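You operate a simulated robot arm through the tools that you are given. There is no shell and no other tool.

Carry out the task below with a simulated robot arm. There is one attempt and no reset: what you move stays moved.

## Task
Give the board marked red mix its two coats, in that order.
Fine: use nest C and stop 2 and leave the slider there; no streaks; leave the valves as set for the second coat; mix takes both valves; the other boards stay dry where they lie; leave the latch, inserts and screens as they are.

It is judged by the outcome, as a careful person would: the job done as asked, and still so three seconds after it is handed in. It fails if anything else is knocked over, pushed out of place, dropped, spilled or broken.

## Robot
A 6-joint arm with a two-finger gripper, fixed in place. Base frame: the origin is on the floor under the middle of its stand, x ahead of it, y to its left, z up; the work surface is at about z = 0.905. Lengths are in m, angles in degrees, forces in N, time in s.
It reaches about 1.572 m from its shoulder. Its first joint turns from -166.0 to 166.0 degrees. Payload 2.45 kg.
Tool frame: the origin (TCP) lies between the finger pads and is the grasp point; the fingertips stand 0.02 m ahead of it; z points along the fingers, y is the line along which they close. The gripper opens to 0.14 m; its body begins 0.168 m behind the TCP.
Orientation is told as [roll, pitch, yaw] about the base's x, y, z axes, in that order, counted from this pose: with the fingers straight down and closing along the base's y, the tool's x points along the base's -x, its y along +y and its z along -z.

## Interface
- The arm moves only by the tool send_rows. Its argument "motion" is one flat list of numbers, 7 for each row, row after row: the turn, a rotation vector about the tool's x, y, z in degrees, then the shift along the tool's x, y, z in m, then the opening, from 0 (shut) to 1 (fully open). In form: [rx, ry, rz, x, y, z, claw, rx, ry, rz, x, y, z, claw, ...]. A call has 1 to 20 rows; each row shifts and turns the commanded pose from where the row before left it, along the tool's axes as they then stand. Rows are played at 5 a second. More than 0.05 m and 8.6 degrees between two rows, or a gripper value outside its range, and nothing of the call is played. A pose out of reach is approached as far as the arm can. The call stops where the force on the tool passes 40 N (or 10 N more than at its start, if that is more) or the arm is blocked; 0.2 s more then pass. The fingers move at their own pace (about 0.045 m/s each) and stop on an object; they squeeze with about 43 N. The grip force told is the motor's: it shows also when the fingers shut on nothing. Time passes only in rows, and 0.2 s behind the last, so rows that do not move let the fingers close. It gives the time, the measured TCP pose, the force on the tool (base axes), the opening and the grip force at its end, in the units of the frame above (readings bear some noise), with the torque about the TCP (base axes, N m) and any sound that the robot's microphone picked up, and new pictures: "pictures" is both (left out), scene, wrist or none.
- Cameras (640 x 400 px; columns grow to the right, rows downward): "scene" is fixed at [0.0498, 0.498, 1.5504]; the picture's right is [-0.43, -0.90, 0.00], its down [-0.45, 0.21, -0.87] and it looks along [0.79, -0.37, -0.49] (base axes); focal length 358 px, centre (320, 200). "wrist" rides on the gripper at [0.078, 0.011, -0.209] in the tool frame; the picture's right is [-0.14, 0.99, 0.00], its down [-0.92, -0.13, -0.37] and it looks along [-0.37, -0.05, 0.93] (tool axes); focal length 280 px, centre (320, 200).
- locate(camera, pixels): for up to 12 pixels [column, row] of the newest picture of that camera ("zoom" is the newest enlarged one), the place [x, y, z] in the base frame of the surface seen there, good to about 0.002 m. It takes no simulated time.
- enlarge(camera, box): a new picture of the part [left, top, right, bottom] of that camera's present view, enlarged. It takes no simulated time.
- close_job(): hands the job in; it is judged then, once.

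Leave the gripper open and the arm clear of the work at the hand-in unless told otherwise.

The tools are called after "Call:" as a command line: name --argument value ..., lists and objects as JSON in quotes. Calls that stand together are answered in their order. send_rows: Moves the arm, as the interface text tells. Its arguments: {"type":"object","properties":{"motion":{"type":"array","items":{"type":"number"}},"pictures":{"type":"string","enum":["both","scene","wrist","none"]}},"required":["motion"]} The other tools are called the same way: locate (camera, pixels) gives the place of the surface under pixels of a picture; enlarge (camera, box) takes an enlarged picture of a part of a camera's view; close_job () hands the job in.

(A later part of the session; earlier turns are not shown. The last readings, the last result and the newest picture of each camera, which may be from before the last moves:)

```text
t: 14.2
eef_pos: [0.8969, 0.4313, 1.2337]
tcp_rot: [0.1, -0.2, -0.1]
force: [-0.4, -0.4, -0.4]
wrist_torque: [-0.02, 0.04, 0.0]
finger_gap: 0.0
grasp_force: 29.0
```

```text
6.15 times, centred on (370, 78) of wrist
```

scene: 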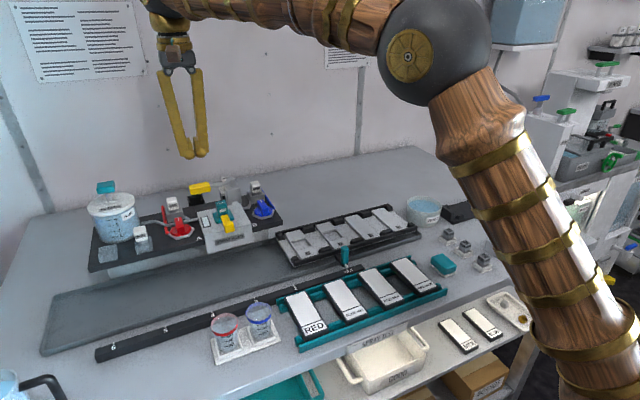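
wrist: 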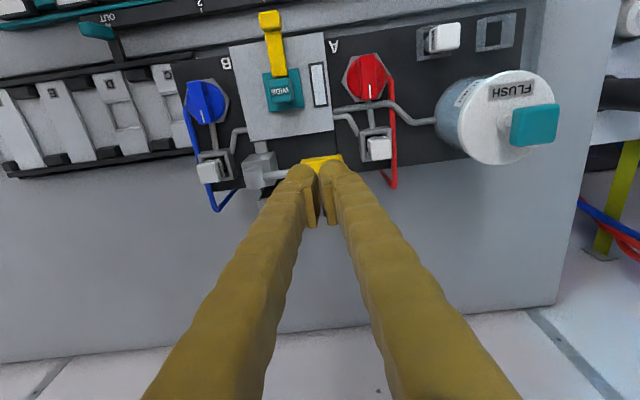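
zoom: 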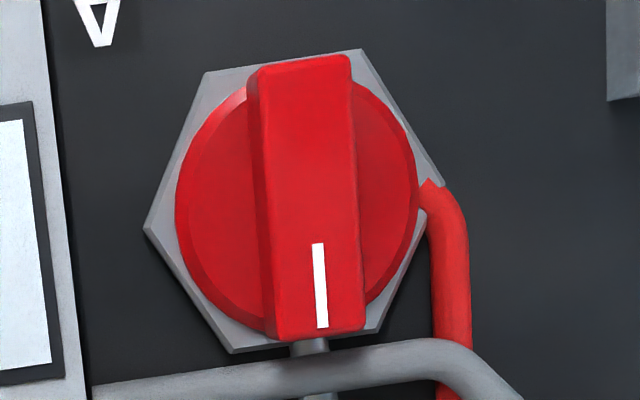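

The red bar runs along x, centred at (0.814, 0.4995), about 0.017 wide, with its top at z 1.093. I'll move over it with the fingers about 0.05 m open and descend so the pads straddle the bar.

Call:
send_rows --motion '[0, 0, 0, 0.03, 0.023, 0, 0.2, 0, 0, 0, 0.03, 0.023, 0, 0.36, 0, 0, 0, 0.023, 0.022, 0, 0.36, 0, 0, 0, 0, 0, 0.04, 0.36, 0, 0, 0, 0, 0, 0.04, 0.36, 0, 0, 0, 0, 0, 0.02, 0.36]'

Call:
enlarge --camera "wrist" --box '[220, 100, 420, 300]'

```text
t: 15.6
eef_pos: [0.8134, 0.5003, 1.1349]
tcp_rot: [0.3, -0.4, -0.1]
force: [-0.6, 0.6, -0.2]
wrist_torque: [-0.02, -0.01, -0.01]
finger_gap: 0.0505
grasp_force: 0.0
```

scene: 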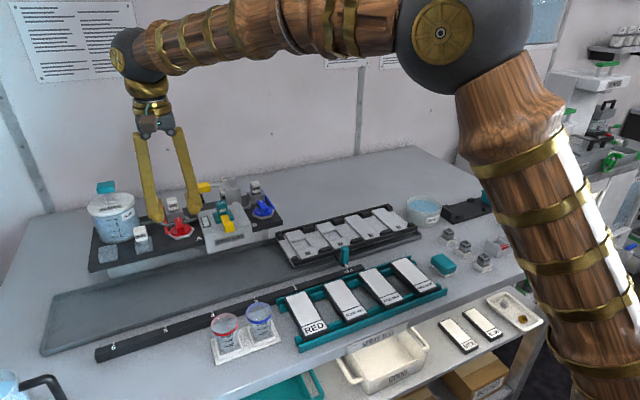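
wrist: 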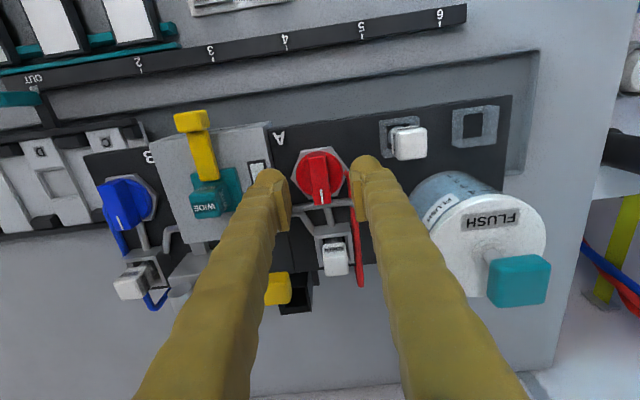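

```text
2.00 times, centred on (320, 200) of wrist
```

zoom: 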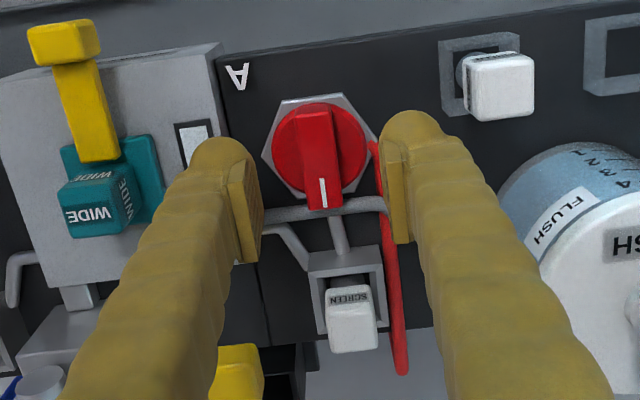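

The fingers straddle the red bar in the zoom around (320, 155). I'll check how close the white screen cap and other tall parts are before turning the hand around the valve.

Call:
locate --camera "zoom" --pixels '[[345, 300], [370, 300], [333, 285], [350, 340], [345, 262], [380, 255], [480, 95], [450, 60], [160, 190], [345, 220], [390, 230], [320, 110]]'

```text
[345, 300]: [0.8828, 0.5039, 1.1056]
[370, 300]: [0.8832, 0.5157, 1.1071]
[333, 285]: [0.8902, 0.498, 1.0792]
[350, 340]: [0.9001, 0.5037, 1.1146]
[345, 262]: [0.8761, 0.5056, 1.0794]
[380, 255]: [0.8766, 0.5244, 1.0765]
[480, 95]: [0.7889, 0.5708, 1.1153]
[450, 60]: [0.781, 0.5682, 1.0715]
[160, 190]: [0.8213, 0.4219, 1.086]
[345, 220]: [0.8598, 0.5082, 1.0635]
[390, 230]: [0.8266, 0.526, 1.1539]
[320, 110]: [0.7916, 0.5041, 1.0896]
```

There's enough clearance: the cap starts at x 0.883 and the fingers reach only about 0.853. I'll descend 0.037 m and close on the bar.

Call:
send_rows --motion '[0, 0, 0, -0.001, 0, 0.015, 0.36, 0, 0, 0, 0, 0, 0.012, 0.36, 0, 0, 0, 0, 0, 0.009, 0.36, 0, 0, 0, 0, 0, 0, 0.2, 0, 0, 0, 0, 0, 0, 0.05, 0, 0, 0, 0, 0, 0, 0, 0, 0, 0, 0, 0, 0, 0]'

Call:
enlarge --camera "wrist" --box '[240, 100, 400, 260]'

```text
t: 17.2
eef_pos: [0.8137, 0.4992, 1.0984]
tcp_rot: [0.1, -0.2, 0.0]
force: [-4.9, -17.5, -3.4]
wrist_torque: [-0.17, -0.04, -0.01]
finger_gap: 0.0163
grasp_force: 38.7
```

scene: 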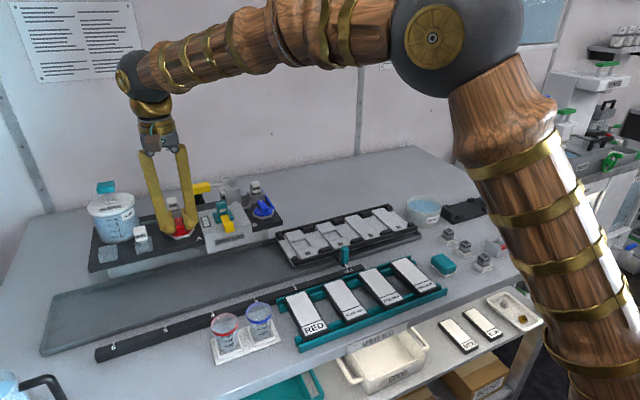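
wrist: 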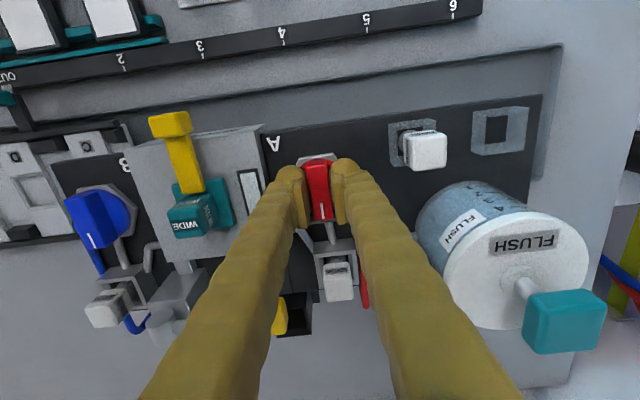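

```text
2.50 times, centred on (320, 180) of wrist
```

zoom: 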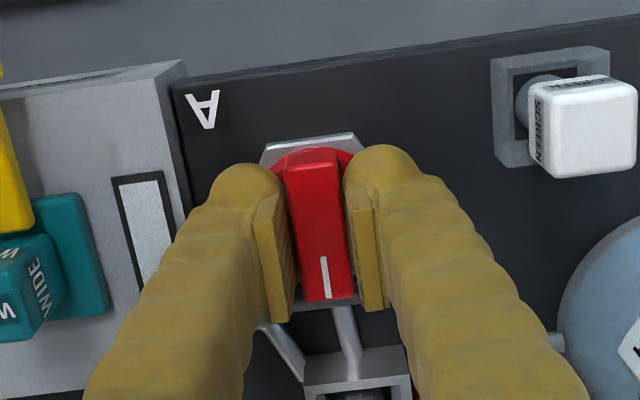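

The bar is gripped with a 16 mm gap. I'll nudge 1 mm toward -y to ease the side load, then try turning counter-clockwise (pointer toward the hose at +y) a few degrees and read the torque.

Call:
send_rows --motion '[0, 0, 0, 0, -0.001, 0, 0, 0, 0, -4, 0, 0, 0, 0, 0, 0, -4, 0, 0, 0, 0]' --pictures "wrist"

```text
t: 18.0
eef_pos: [0.8144, 0.4997, 1.097]
tcp_rot: [0.0, -0.3, 7.9]
force: [-3.7, -8.2, -10.1]
wrist_torque: [-0.07, 0.05, -1.5]
finger_gap: 0.0189
grasp_force: 43.7
```

wrist: 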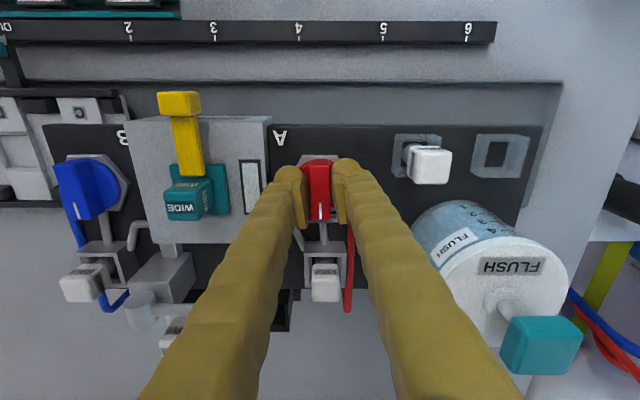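

The gap widened to 18.9 mm and the torque rose to 1.5 N m, so the bar seems stopped in this direction. I'll check in the picture.

Call:
enlarge --camera "wrist" --box '[240, 100, 400, 260]'

```text
2.50 times, centred on (320, 180) of wrist
```

zoom: 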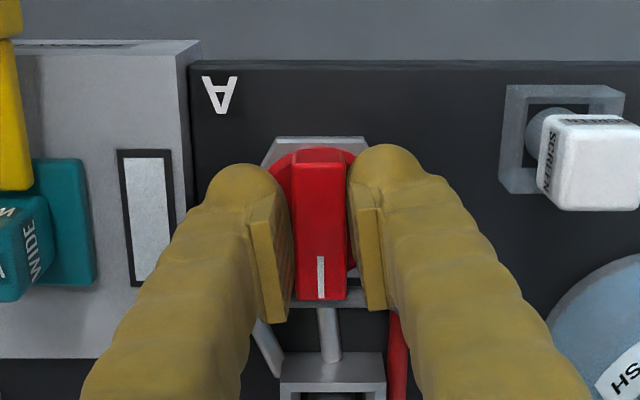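

The bar didn't follow, so counter-clockwise is the end stop. I'll turn back and go clockwise instead, checking after a few steps.

Call:
send_rows --motion '[0, 0, 8, 0, 0, 0, 0, 0, 0, 8, 0, 0, 0, 0, 0, 0, 8, 0, 0, 0, 0]' --pictures "wrist"

Call:
enlarge --camera "wrist" --box '[240, 100, 400, 260]'

```text
t: 18.8
eef_pos: [0.816, 0.4996, 1.0979]
tcp_rot: [0.2, -0.2, -16.1]
force: [8.1, -5.7, -11.5]
wrist_torque: [-0.09, -0.24, -0.02]
finger_gap: 0.0161
grasp_force: 41.8
```

wrist: 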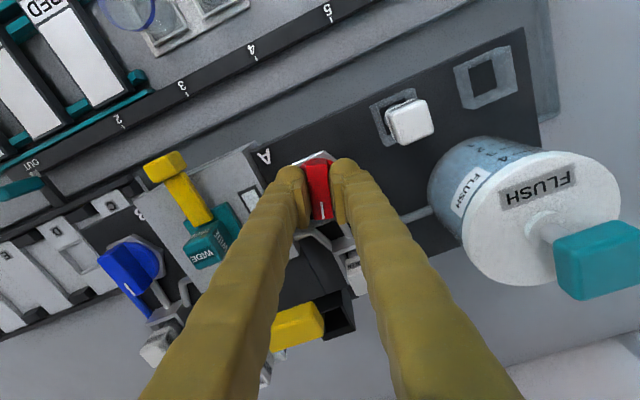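

```text
2.50 times, centred on (320, 180) of wrist
```

zoom: 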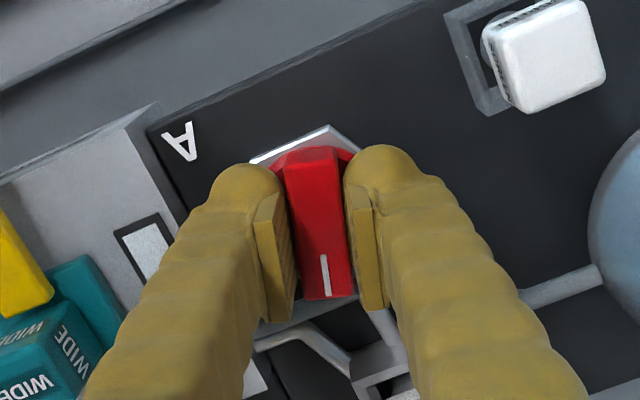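

The bar now turns freely with the hand, with torque near 0. I'll continue clockwise.

Call:
send_rows --motion '[0, 0, 8, 0, 0, 0, 0, 0, 0, 8, 0, 0, 0, 0, 0, 0, 8, 0, 0, 0, 0, 0, 0, 8, 0, 0, 0, 0, 0, 0, 8, 0, 0, 0, 0]' --pictures "wrist"

Call:
enlarge --camera "wrist" --box '[220, 80, 420, 280]'

```text
t: 20.0
eef_pos: [0.8147, 0.501, 1.0984]
tcp_rot: [0.3, -0.1, -56.1]
force: [6.3, -2.9, -12.8]
wrist_torque: [-0.37, -0.25, -0.01]
finger_gap: 0.0163
grasp_force: 42.2
```

wrist: 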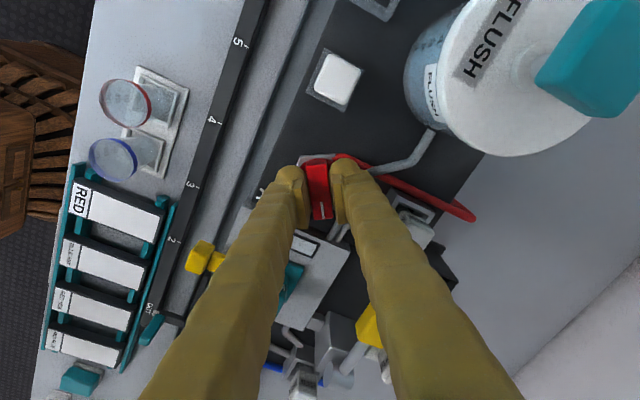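

```text
2.00 times, centred on (320, 180) of wrist
```

zoom: 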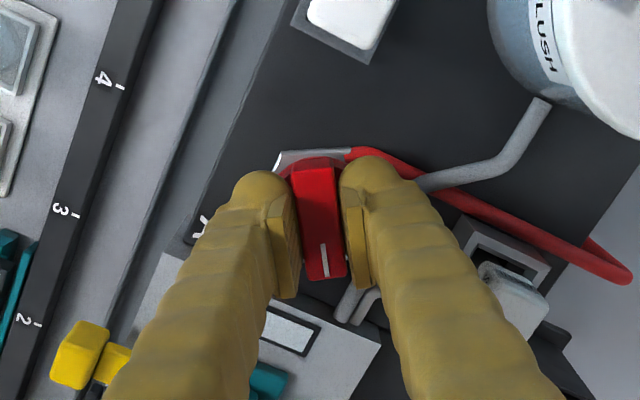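

It's at 56° and still free. I'll continue to about 90° and watch for the stop.

Call:
send_rows --motion '[0, 0, 8, 0, 0, 0, 0, 0, 0, 8, 0, 0, 0, 0, 0, 0, 8, 0, 0, 0, 0, 0, 0, 8, 0, 0, 0, 0]' --pictures "wrist"

Call:
enlarge --camera "wrist" --box '[220, 80, 420, 280]'

```text
t: 21.0
eef_pos: [0.8154, 0.4994, 1.0987]
tcp_rot: [0.1, 0.1, -88.1]
force: [1.4, -4.7, -13.6]
wrist_torque: [-0.42, -0.04, -0.01]
finger_gap: 0.0162
grasp_force: 41.8
```

wrist: 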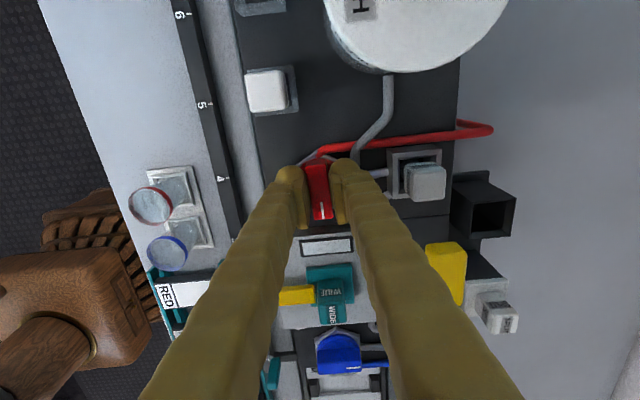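

```text
2.00 times, centred on (320, 180) of wrist
```

zoom: 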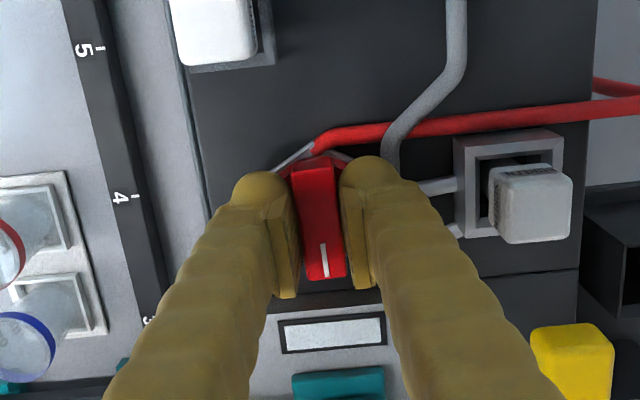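

The pointer now faces the head (-y) and is still free at 88°. I'll try a few more degrees to find the other stop.

Call:
send_rows --motion '[0, 0, 4, 0, 0, 0, 0, 0, 0, 4, 0, 0, 0, 0]' --pictures "wrist"

Call:
enlarge --camera "wrist" --box '[220, 80, 420, 280]'

```text
t: 21.6
eef_pos: [0.8147, 0.5001, 1.0986]
tcp_rot: [0.3, 0.2, -96.0]
force: [1.8, 1.5, -12.5]
wrist_torque: [-0.01, 0.0, 1.31]
finger_gap: 0.018
grasp_force: 42.9
```

wrist: 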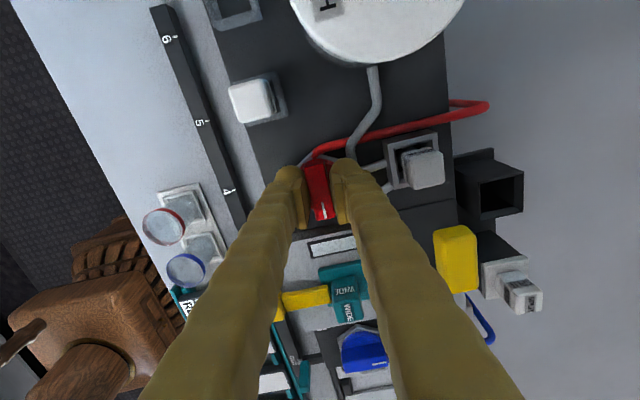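

```text
2.00 times, centred on (320, 180) of wrist
```

zoom: 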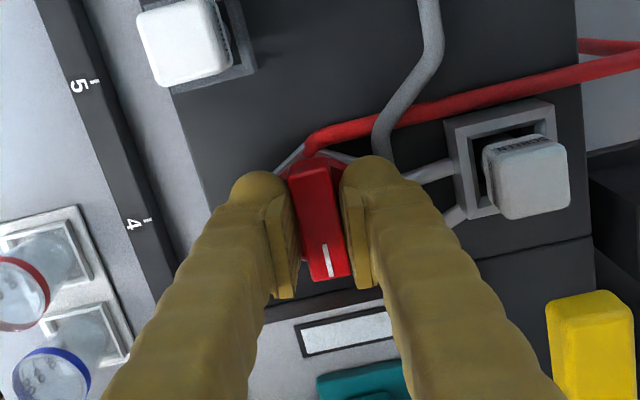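

The stop is at 90°, pointer toward the head. I'll ease back to 90°, open the fingers, lift clear and turn the hand back to neutral.

Call:
send_rows --motion '[0, 0, -6, 0, 0, 0, 0, 0, 0, 0, 0, 0, 0, 0.2, 0, 0, 0, 0, 0, 0, 0.36, 0, 0, 0, 0, 0, 0, 0.36, 0, 0, 0, 0, 0, -0.03, 0.36, 0, 0, 0, 0, 0, -0.05, 0.36, 0, 0, 0, 0, 0, -0.05, 0.36, 0, 0, -8, 0, 0, 0, 0.2, 0, 0, -8, 0, 0, 0, 0, 0, 0, -8, 0, 0, 0, 0, 0, 0, -8, 0, 0, 0, 0, 0, 0, -8, 0, 0, 0, 0, 0, 0, -8, 0, 0, 0, 0, 0, 0, -8, 0, 0, 0, 0, 0, 0, -8, 0, 0, 0, 0, 0, 0, -8, 0, 0, 0, 0, 0, 0, -8, 0, 0, 0, 0, 0, 0, -8, 0, 0, 0, 0, 0, 0, -2, 0, 0, 0, 0]'

Call:
enlarge --camera "scene" --box '[130, 170, 300, 270]'

```text
t: 25.6
eef_pos: [0.8134, 0.5, 1.2287]
tcp_rot: [0.1, -0.3, 0.1]
force: [-0.5, 0.1, -0.4]
wrist_torque: [-0.01, 0.02, 0.0]
finger_gap: 0.0003
grasp_force: 29.9
```

scene: 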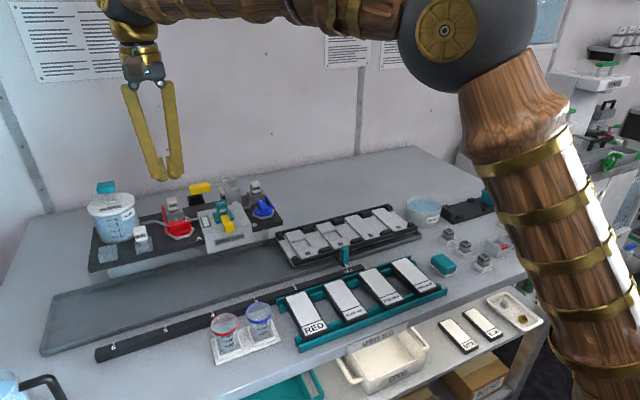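
wrist: 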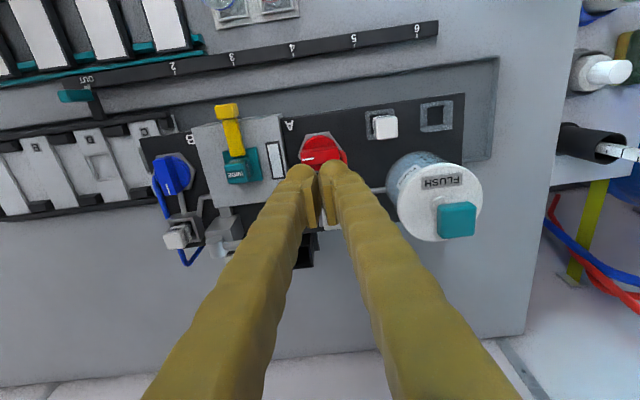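

```text
3.76 times, centred on (215, 220) of scene
```

zoom: 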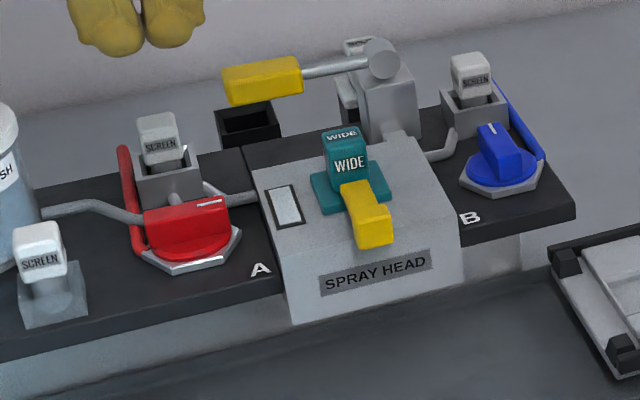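

Valve A now points at the head, and B is unchanged. I'll do a second test press of the lever with no board under the head, to confirm that this state means red on and blue off. First I move above the handle.

Call:
send_rows --motion '[0, 0, 0, -0.03, -0.024, 0, 0, 0, 0, 0, -0.03, -0.024, 0, 0, 0, 0, 0, -0.0236, -0.02, 0, 0, 0, 0, 0, 0, 0, 0.04, 0, 0, 0, 0, 0, 0, 0.03, 0, 0, 0, 0, 0, 0, 0.01, 0, 0, 0, 0, 0, 0, 0.01, 0, 0, 0, 0, 0, 0, 0.004, 0, 0, 0, 0, 0, 0, 0.003, 0]'

```text
t: 27.6
eef_pos: [0.8984, 0.432, 1.131]
tcp_rot: [0.1, -0.2, 0.1]
force: [-1.3, -0.2, 3.7]
wrist_torque: [-0.06, 0.0, 0.02]
finger_gap: 0.0
grasp_force: 29.8
```

scene: 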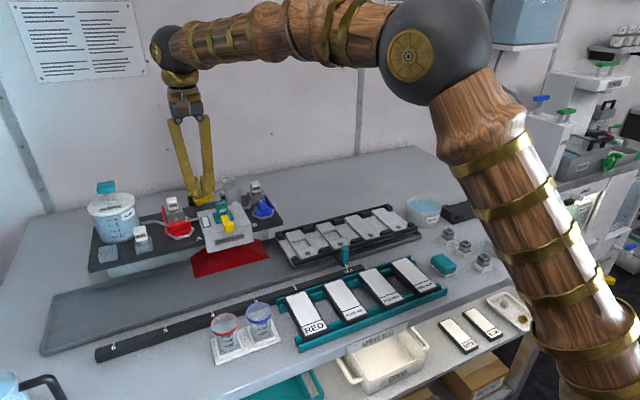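
wrist: 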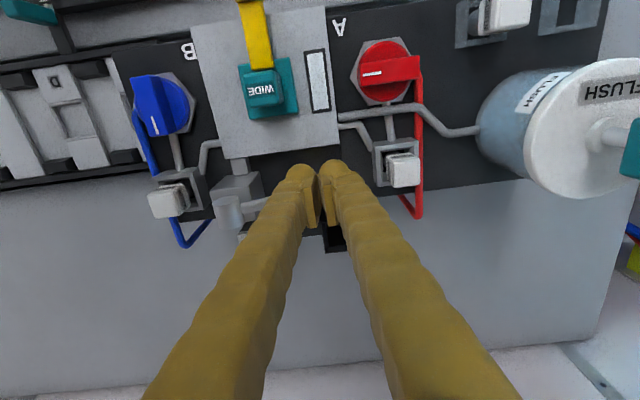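

Red spray is visible under the head in the scene around (230, 258), so A is open and B is shut. I'll enlarge to see the spray's extent, then release the lever.

Call:
enlarge --camera "scene" --box '[160, 190, 300, 290]'

Call:
locate --camera "scene" --pixels '[[193, 276], [270, 260], [202, 254], [260, 243], [230, 262]]'

Call:
send_rows --motion '[0, 0, 0, 0, 0, -0.01, 0, 0, 0, 0, 0, 0, -0.03, 0, 0, 0, 0, 0, 0, -0.05, 0, 0, 0, 0, 0, 0, -0.03, 0]'

Call:
enlarge --camera "scene" --box '[130, 170, 300, 290]'

```text
4.00 times, centred on (230, 240) of scene
```

zoom: 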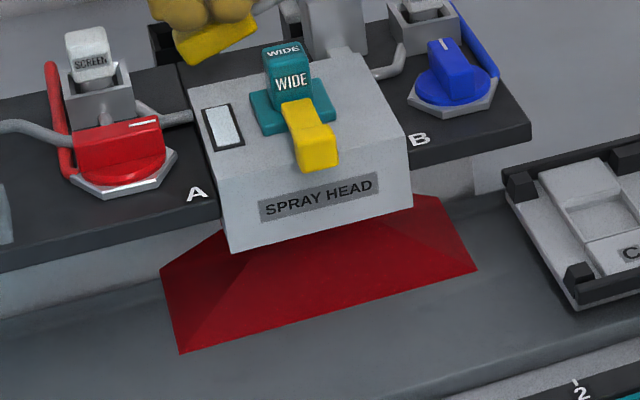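

```text
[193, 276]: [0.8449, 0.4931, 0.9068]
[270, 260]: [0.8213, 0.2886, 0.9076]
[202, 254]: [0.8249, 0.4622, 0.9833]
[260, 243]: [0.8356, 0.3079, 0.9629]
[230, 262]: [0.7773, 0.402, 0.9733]
```

```text
t: 28.6
eef_pos: [0.8989, 0.4319, 1.2519]
tcp_rot: [0.1, -0.2, 0.0]
force: [0.2, 1.1, 0.0]
wrist_torque: [-0.02, -0.01, -0.01]
finger_gap: 0.0002
grasp_force: 29.4
```

scene: 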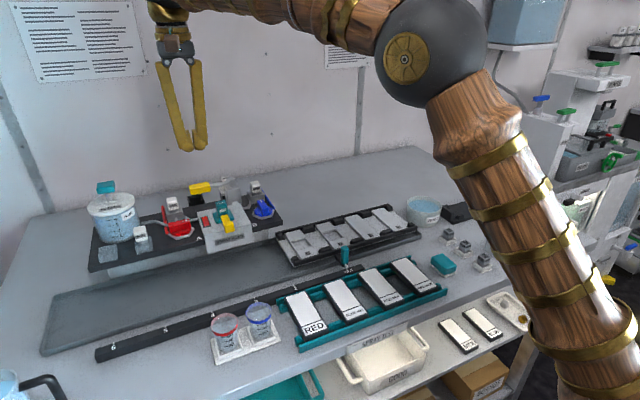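
wrist: 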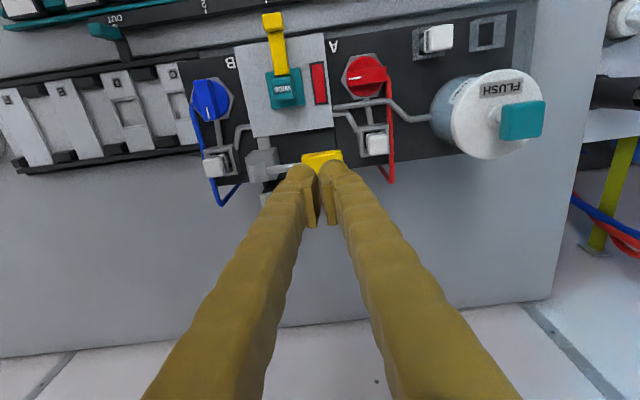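

```text
3.33 times, centred on (215, 230) of scene
```

zoom: 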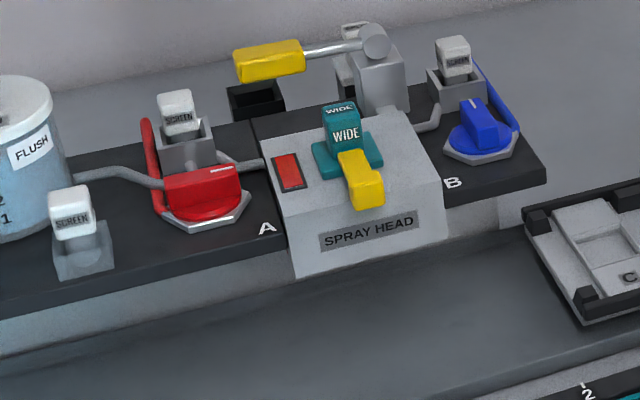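

The sight glass on the head is now red, so it shows what colour is left in the head. The same colour is fine for the red coat, but I'll flush it before the mix coat to avoid streaks. The fan covers about y 0.30–0.49, so nest C at stop 2 (y≈0.35) is inside it.

Next I'll fetch the RED MIX board, moving above it with the fingers opened to about 0.076 m.

Call:
send_rows --motion '[0, 0, 0, 0.0314, -0.0347, 0, 0.1, 0, 0, 0, 0.0314, -0.0347, 0, 0.3, 0, 0, 0, 0.0314, -0.0347, 0, 0.54, 0, 0, 0, 0.0314, -0.0347, 0, 0.54, 0, 0, 0, 0.0314, -0.0347, 0, 0.54, 0, 0, 0, 0.0314, -0.0347, 0, 0.54, 0, 0, 0, 0.0314, -0.0347, 0, 0.54, 0, 0, 0, 0.0314, -0.0347, 0, 0.54, 0, 0, 0, 0.0314, -0.0347, 0, 0.54, 0, 0, 0, 0.0314, -0.0347, 0, 0.54, 0, 0, 0, 0, 0, 0.05, 0.54, 0, 0, 0, 0, 0, 0.05, 0.54, 0, 0, 0, 0, 0, 0.05, 0.54, 0, 0, 0, 0, 0, 0.05, 0.54, 0, 0, 0, 0, 0, 0.03, 0.54]'

Call:
enlarge --camera "wrist" --box '[200, 80, 440, 280]'

```text
t: 31.8
eef_pos: [0.5866, 0.0852, 1.0188]
tcp_rot: [0.0, -0.3, 0.0]
force: [0.2, 0.1, 0.7]
wrist_torque: [-0.03, -0.01, 0.0]
finger_gap: 0.0755
grasp_force: 0.1
```

scene: 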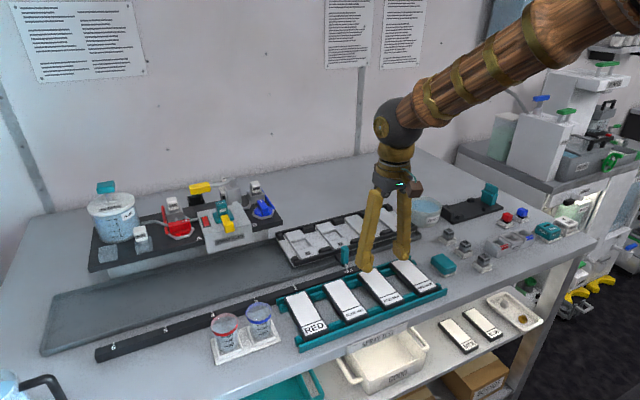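
wrist: 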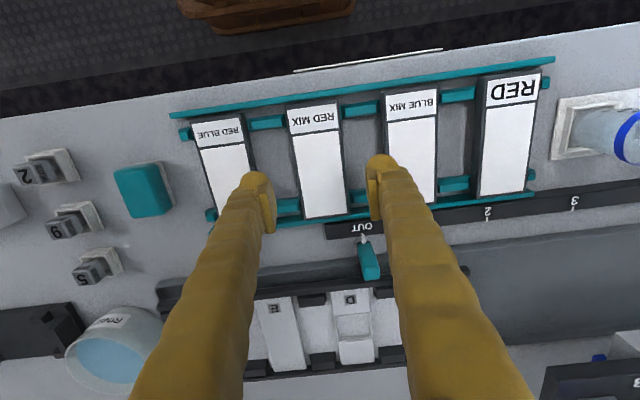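

```text
2.00 times, centred on (320, 180) of wrist
```

zoom: 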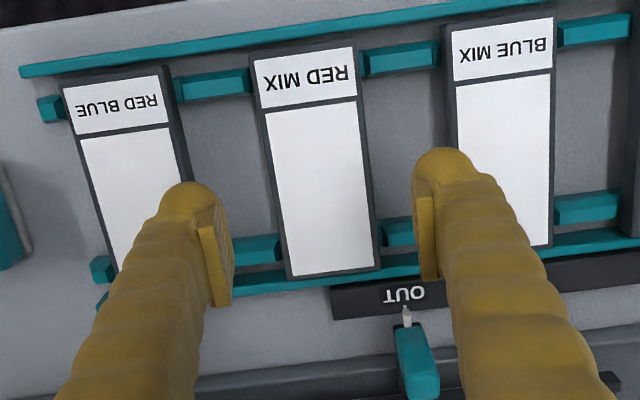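

I'm above RED MIX. I'll re-measure the board and its neighbours' edges from here to be sure the fingers drop into the gaps.

Call:
locate --camera "zoom" --pixels '[[253, 62], [354, 48], [290, 275], [378, 265], [276, 165], [365, 150], [185, 150], [450, 130], [165, 200], [185, 190], [425, 155], [440, 150]]'

```text
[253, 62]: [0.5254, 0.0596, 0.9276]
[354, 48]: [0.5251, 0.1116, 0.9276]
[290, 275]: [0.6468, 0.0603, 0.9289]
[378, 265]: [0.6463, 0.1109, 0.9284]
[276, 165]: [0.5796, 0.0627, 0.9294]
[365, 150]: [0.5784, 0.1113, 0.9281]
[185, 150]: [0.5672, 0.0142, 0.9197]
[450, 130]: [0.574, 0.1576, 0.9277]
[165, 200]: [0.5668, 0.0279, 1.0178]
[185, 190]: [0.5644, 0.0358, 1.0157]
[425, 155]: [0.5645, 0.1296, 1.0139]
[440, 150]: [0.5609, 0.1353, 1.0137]
```

The gaps are clear with about 9 mm to spare on each side. I'll descend to TCP z≈0.928 and close on the board's long edges.

Call:
send_rows --motion '[0, 0, 0, 0.0015, 0.0004, 0.04, 0.54, 0, 0, 0, 0, 0, 0.03, 0.54, 0, 0, 0, 0, 0, 0.015, 0.54, 0, 0, 0, 0, 0, 0.005, 0.54, 0, 0, 0, 0, 0, 0, 0.54]'

Call:
enlarge --camera "wrist" --box '[200, 80, 440, 280]'

```text
t: 33.0
eef_pos: [0.5844, 0.0848, 0.9296]
tcp_rot: [0.2, -0.3, 0.1]
force: [-0.2, -0.5, 0.5]
wrist_torque: [0.01, 0.03, -0.02]
finger_gap: 0.0755
grasp_force: 0.1
```

scene: 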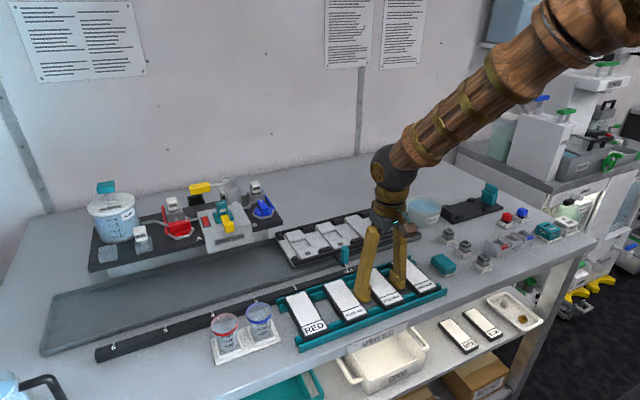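
wrist: 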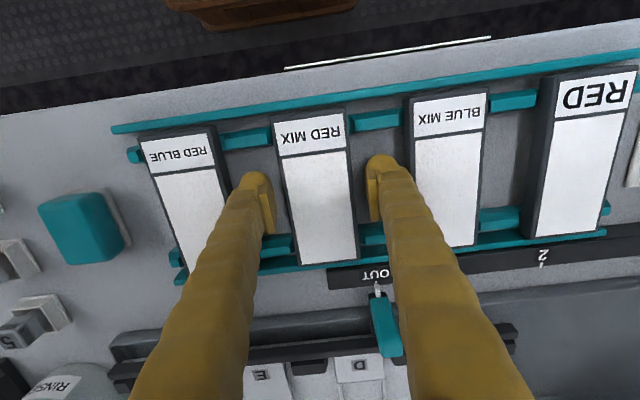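

```text
2.00 times, centred on (320, 180) of wrist
```

zoom: 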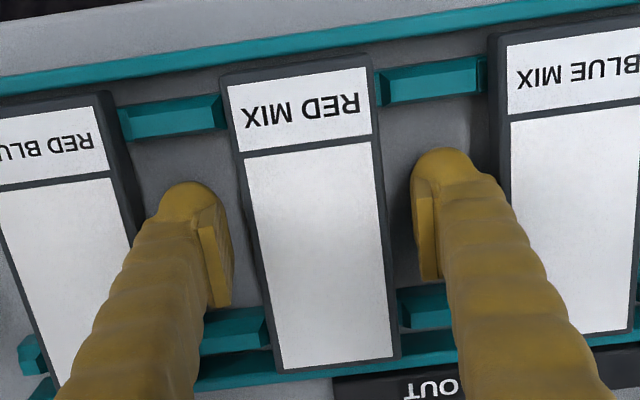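

The fingers are in the gaps beside RED MIX with no contact. I'll close and wait for the grip.

Call:
send_rows --motion '[0, 0, 0, 0, 0, 0, 0.45, 0, 0, 0, 0, 0, 0, 0.38, 0, 0, 0, 0, 0, 0, 0.3, 0, 0, 0, 0, 0, 0, 0.2, 0, 0, 0, 0, 0, 0, 0.2]' --pictures "wrist"

```text
t: 34.2
eef_pos: [0.5835, 0.0849, 0.9295]
tcp_rot: [0.1, -0.3, 0.1]
force: [-0.5, -0.4, 0.6]
wrist_torque: [-0.01, -0.05, -0.03]
finger_gap: 0.0544
grasp_force: 43.2
```

wrist: 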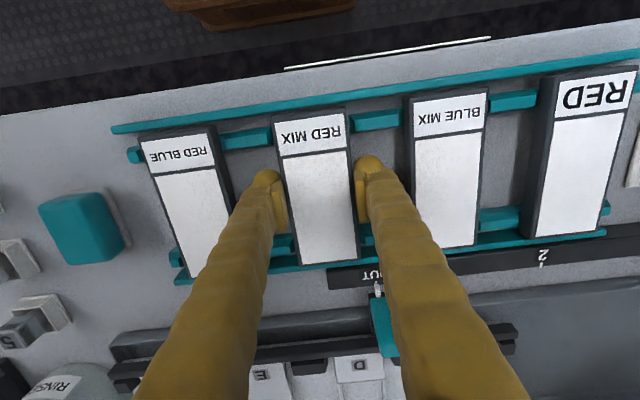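

The board is gripped, 54 mm gap at 43 N. I'll lift it straight up slowly.

Call:
send_rows --motion '[0, 0, 0, 0, 0, -0.01, 0.2, 0, 0, 0, 0, 0, -0.02, 0.2, 0, 0, 0, 0, 0, -0.04, 0.2, 0, 0, 0, 0, 0, -0.04, 0.2]'

Call:
enlarge --camera "wrist" --box '[200, 60, 440, 280]'

Call:
enlarge --camera "scene" --box '[300, 180, 460, 320]'

```text
t: 35.2
eef_pos: [0.5835, 0.0851, 1.0407]
tcp_rot: [0.1, -0.4, 0.0]
force: [-0.2, 0.7, 0.3]
wrist_torque: [-0.01, 0.01, 0.0]
finger_gap: 0.0278
grasp_force: 0.0
```

scene: 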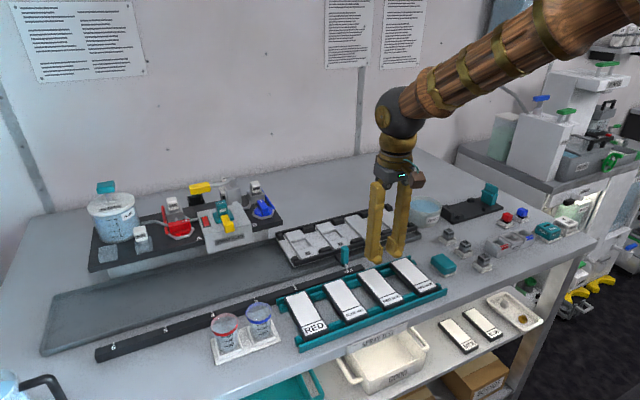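
wrist: 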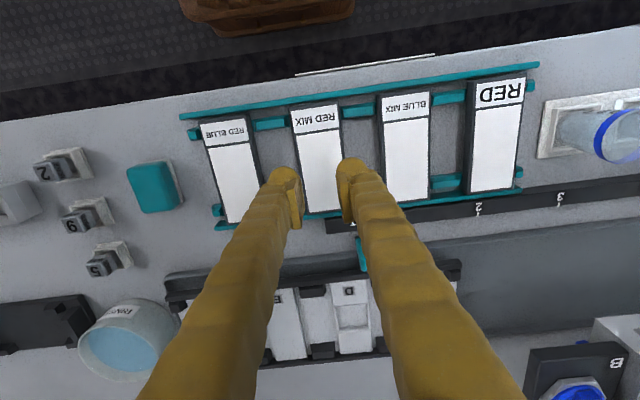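

```text
1.82 times, centred on (320, 170) of wrist
```

zoom: 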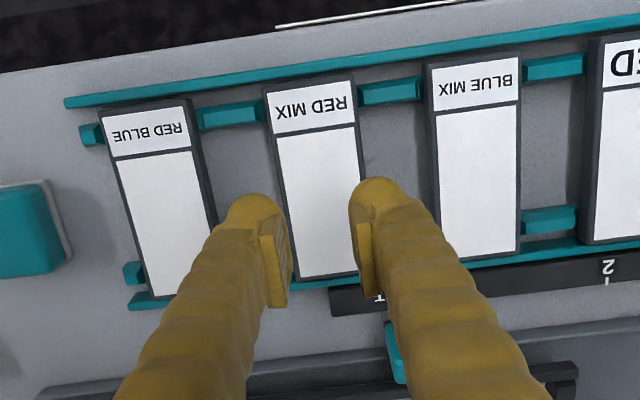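

```text
2.86 times, centred on (380, 250) of scene
```

zoom: 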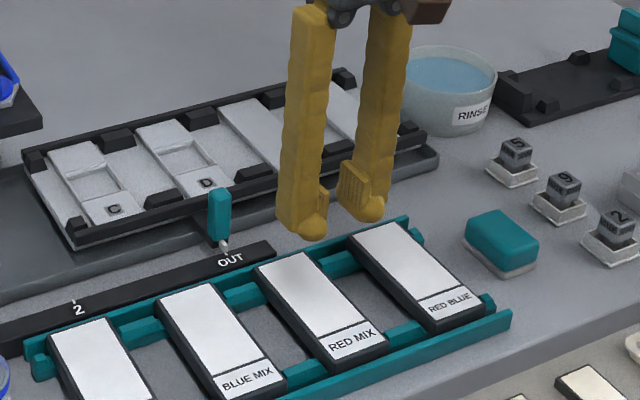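

The fingers slipped off: the gap is now 28 mm and the board is still in the rack. I'll check that it still lies flat and where it is.

Call:
enlarge --camera "wrist" --box '[270, 90, 370, 220]'

Call:
locate --camera "wrist" --pixels '[[292, 111], [337, 105], [305, 210], [342, 208], [315, 120], [318, 160], [322, 200], [345, 150], [297, 150], [385, 105], [405, 190]]'

```text
3.08 times, centred on (320, 155) of wrist
```

zoom: 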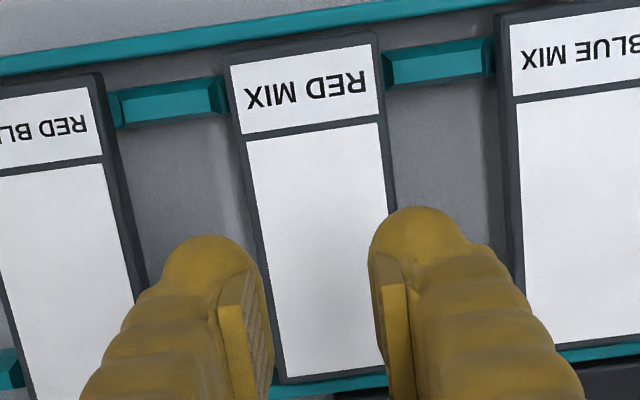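

```text
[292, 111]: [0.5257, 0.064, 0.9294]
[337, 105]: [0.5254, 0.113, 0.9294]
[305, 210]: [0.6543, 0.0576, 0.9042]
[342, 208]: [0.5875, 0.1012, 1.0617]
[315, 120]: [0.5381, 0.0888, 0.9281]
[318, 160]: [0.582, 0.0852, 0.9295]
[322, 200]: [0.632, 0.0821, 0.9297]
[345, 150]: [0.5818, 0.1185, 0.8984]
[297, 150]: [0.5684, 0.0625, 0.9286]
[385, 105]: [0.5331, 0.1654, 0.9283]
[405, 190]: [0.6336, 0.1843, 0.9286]
```

The board is undisturbed and flat at z 0.929. I'll reopen, go down about 6 mm deeper than before for a fuller bite (tips about 5 mm above the table), and grip again.

Call:
send_rows --motion '[0, 0, 0, 0, 0, 0, 0.54, 0, 0, 0, -0.001, 0, 0, 0.54, 0, 0, 0, 0, 0, 0, 0.54, 0, 0, 0, 0, 0, 0.04, 0.54, 0, 0, 0, 0, 0, 0.04, 0.54, 0, 0, 0, 0, 0, 0.028, 0.54, 0, 0, 0, 0, 0, 0.009, 0.54, 0, 0, 0, 0, 0, 0, 0.54]' --pictures "wrist"

Call:
enlarge --camera "wrist" --box '[200, 80, 440, 280]'

```text
t: 37.0
eef_pos: [0.5844, 0.0849, 0.9213]
tcp_rot: [0.1, -0.3, 0.0]
force: [-0.2, -0.2, -0.4]
wrist_torque: [-0.01, -0.02, 0.01]
finger_gap: 0.0757
grasp_force: 0.0
```

wrist: 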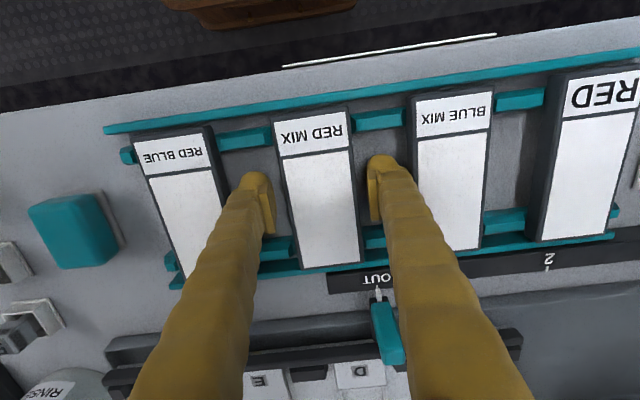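

```text
2.00 times, centred on (320, 180) of wrist
```

zoom: 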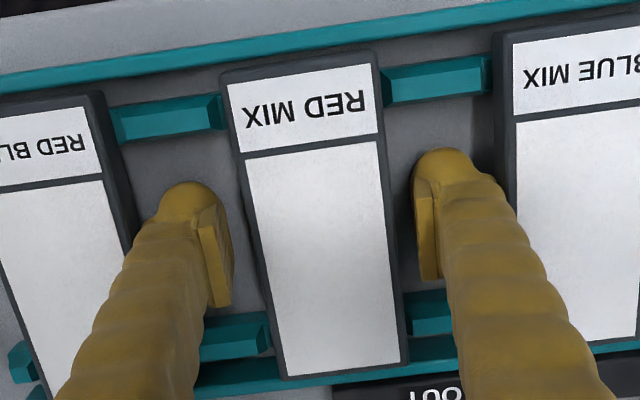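

The tips are at z≈0.901, still free of contact. I'll close firmly, then lift in 5 mm steps and check the gap.

Call:
send_rows --motion '[0, 0, 0, 0, 0, 0, 0.4, 0, 0, 0, 0, 0, 0, 0.3, 0, 0, 0, 0, 0, 0, 0.1, 0, 0, 0, 0, 0, 0, 0, 0, 0, 0, 0, 0, 0, 0, 0, 0, 0, 0, 0, -0.004, 0, 0, 0, 0, 0, 0, -0.004, 0]' --pictures "wrist"

Call:
enlarge --camera "wrist" --box '[200, 80, 440, 280]'

```text
t: 38.6
eef_pos: [0.5847, 0.0852, 0.9305]
tcp_rot: [0.1, -0.3, 0.0]
force: [0.0, -0.4, -0.8]
wrist_torque: [0.02, 0.03, 0.01]
finger_gap: 0.0546
grasp_force: 43.0
```

wrist: 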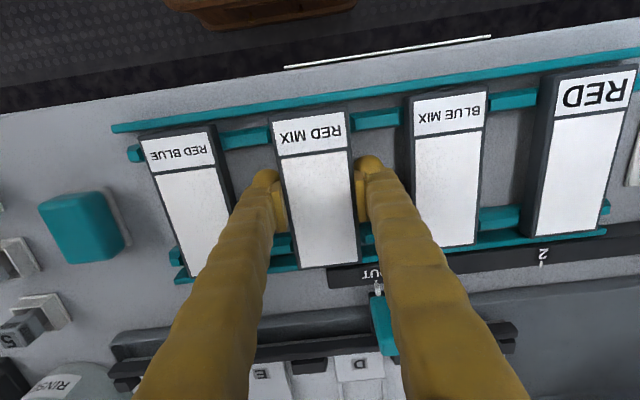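

```text
2.00 times, centred on (320, 180) of wrist
```

zoom: 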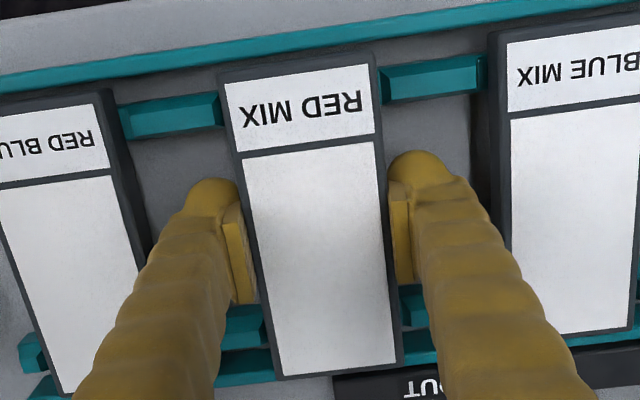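

The gap holds at 54.6 mm. I'll check whether the board rose by measuring its top height.

Call:
locate --camera "zoom" --pixels '[[232, 85], [370, 70], [285, 370], [395, 355], [310, 250], [90, 130], [560, 120]]'

```text
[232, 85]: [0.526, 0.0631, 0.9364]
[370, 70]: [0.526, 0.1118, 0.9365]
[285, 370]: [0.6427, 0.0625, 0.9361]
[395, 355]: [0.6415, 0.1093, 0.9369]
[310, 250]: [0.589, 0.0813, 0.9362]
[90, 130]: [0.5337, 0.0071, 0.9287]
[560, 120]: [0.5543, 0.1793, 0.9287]
```

The board is lifted level, top at 0.9365. I'll continue lifting gently.

Call:
send_rows --motion '[0, 0, 0, 0, 0, -0.008, 0, 0, 0, 0, 0, 0, -0.01, 0, 0, 0, 0, 0, 0, -0.015, 0, 0, 0, 0, 0, 0, -0.02, 0, 0, 0, 0, 0, 0, -0.02, 0, 0, 0, 0, 0, 0, -0.02, 0, 0, 0, 0, 0, 0, -0.02, 0, 0, 0, 0, 0, 0, -0.02, 0]'

Call:
enlarge --camera "scene" --box '[300, 140, 460, 320]'

```text
t: 40.4
eef_pos: [0.5837, 0.0854, 1.0633]
tcp_rot: [0.2, -0.3, 0.0]
force: [-0.1, -0.1, -0.3]
wrist_torque: [0.03, -0.03, -0.03]
finger_gap: 0.0543
grasp_force: 43.2
```

scene: 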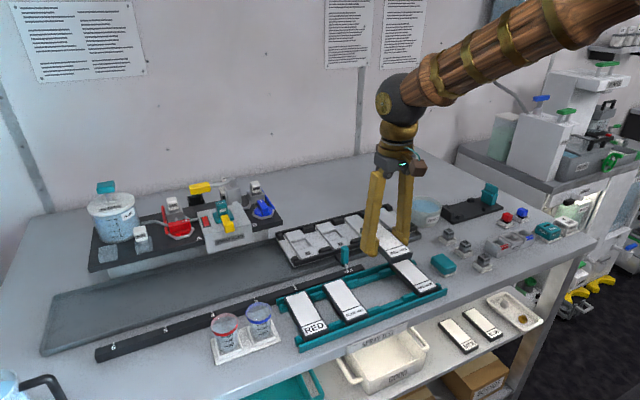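
wrist: 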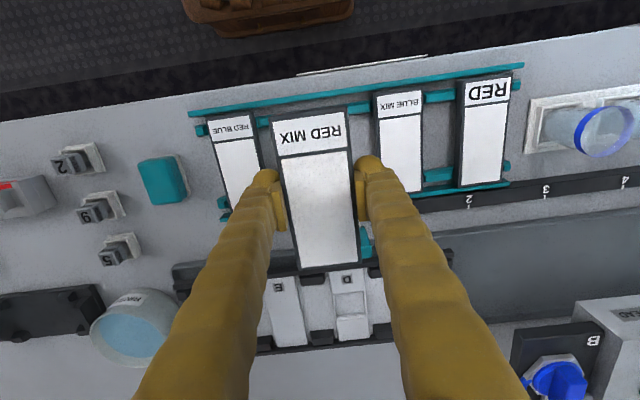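

```text
2.22 times, centred on (380, 230) of scene
```

zoom: 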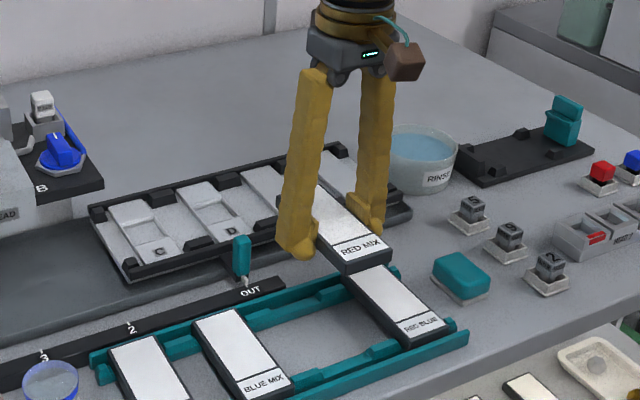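

The board is held securely. Before going to nest C I'll measure the fingers' outer width and the near edge of the spray deck, since the finger will pass close to it.

Call:
locate --camera "wrist" --pixels '[[358, 160], [370, 157], [382, 165], [392, 180], [402, 200], [415, 225], [430, 260], [517, 325], [512, 365], [580, 295], [520, 345], [605, 335]]'

Call:
locate --camera "scene" --pixels '[[283, 211], [283, 218], [262, 200], [268, 183], [255, 188], [366, 250], [376, 245], [365, 225], [372, 200], [370, 175]]'

```text
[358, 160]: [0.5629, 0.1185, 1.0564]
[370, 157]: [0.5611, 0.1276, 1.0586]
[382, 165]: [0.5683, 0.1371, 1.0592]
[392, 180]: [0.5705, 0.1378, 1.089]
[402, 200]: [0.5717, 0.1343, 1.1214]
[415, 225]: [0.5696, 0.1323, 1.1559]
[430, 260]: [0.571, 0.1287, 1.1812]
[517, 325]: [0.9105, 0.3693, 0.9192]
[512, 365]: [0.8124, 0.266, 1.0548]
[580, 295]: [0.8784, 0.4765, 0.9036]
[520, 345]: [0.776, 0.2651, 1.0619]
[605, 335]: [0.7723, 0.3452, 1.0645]
```

```text
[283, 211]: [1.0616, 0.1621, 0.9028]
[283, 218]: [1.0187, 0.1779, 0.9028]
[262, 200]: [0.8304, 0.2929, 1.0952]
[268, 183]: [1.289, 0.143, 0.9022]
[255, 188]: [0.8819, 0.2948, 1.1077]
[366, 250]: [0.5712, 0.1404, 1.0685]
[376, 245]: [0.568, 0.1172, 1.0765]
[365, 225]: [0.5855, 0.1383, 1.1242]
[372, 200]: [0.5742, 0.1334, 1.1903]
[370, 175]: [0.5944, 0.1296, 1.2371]
```

The finger's outer face is 0.055 m from the tool axis and the deck edge is at y≈0.265. With the board at y≈0.200 that leaves about 6 mm, which is enough if I open only slightly. I'll measure the board's thickness to set the lowering height.

Call:
enlarge --camera "scene" --box '[360, 220, 430, 270]'

```text
8.00 times, centred on (395, 245) of scene
```

zoom: 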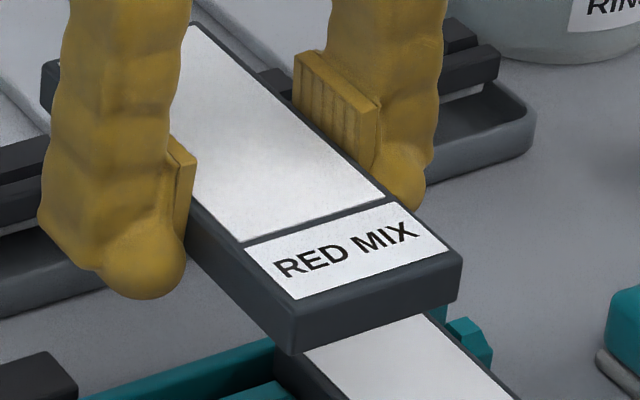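

Call:
locate --camera "zoom" --pixels '[[380, 285], [380, 295], [380, 322], [380, 328], [300, 315], [297, 350], [455, 260], [455, 295], [130, 290], [340, 180], [320, 100]]'

```text
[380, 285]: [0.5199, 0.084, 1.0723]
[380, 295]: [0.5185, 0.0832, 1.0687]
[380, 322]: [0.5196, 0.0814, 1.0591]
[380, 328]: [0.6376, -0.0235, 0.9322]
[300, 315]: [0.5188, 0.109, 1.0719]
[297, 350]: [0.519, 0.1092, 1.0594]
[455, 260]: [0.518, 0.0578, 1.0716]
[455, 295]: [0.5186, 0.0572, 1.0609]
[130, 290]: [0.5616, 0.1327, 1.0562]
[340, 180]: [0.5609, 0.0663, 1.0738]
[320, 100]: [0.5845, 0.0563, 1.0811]
```

The board is 14 mm thick and its bottom sits 15 mm above the fingertips. But the tray floor beside the nest (z 0.930) is only 8 mm below the nest seat, so the tips would touch first and the board would drop about 7 mm. I'd rather set it back in its rack slot and regrip a few millimetres higher. I'll lower it straight back along the same path.

Call:
send_rows --motion '[0, 0, 0, 0, 0, 0.03, 0, 0, 0, 0, 0, 0, 0.03, 0, 0, 0, 0, 0, 0, 0.03, 0, 0, 0, 0, 0, 0, 0.025, 0, 0, 0, 0, 0, 0, 0.015, 0, 0, 0, 0, 0, 0, 0.006, 0]' --pictures "wrist"

Call:
enlarge --camera "wrist" --box '[200, 80, 440, 280]'

```text
t: 41.8
eef_pos: [0.5842, 0.0847, 0.9268]
tcp_rot: [0.1, -0.4, 0.0]
force: [0.1, -0.6, -0.8]
wrist_torque: [-0.01, -0.01, -0.01]
finger_gap: 0.0544
grasp_force: 43.3
```

wrist: 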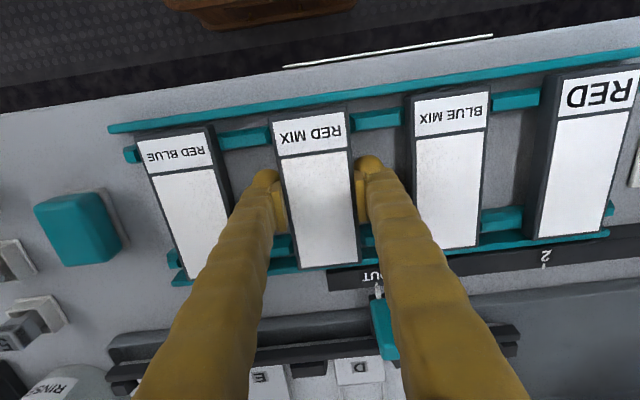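

```text
2.00 times, centred on (320, 180) of wrist
```

zoom: 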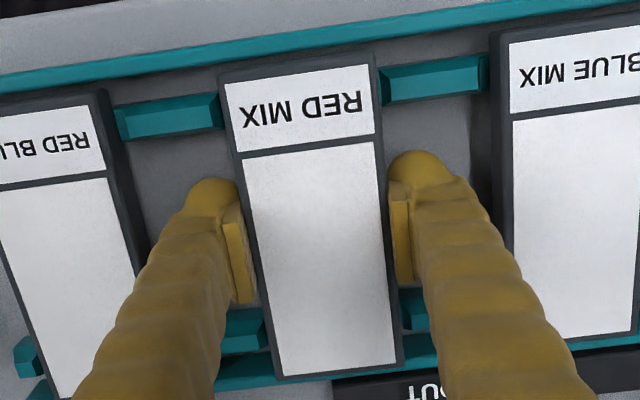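

About 5 mm to go with no contact. I'll lower the last bit gently and open.

Call:
send_rows --motion '[0, 0, 0, 0, 0, 0.002, 0, 0, 0, 0, 0, 0, 0.002, 0, 0, 0, 0, 0, 0, 0.001, 0, 0, 0, 0, 0, 0, 0, 0]' --pictures "none"

```text
t: 42.8
eef_pos: [0.5847, 0.0846, 0.923]
tcp_rot: [0.3, -0.3, 0.0]
force: [-1.2, -0.4, 8.1]
wrist_torque: [-0.16, 0.2, -0.1]
finger_gap: 0.0546
grasp_force: 43.3
```

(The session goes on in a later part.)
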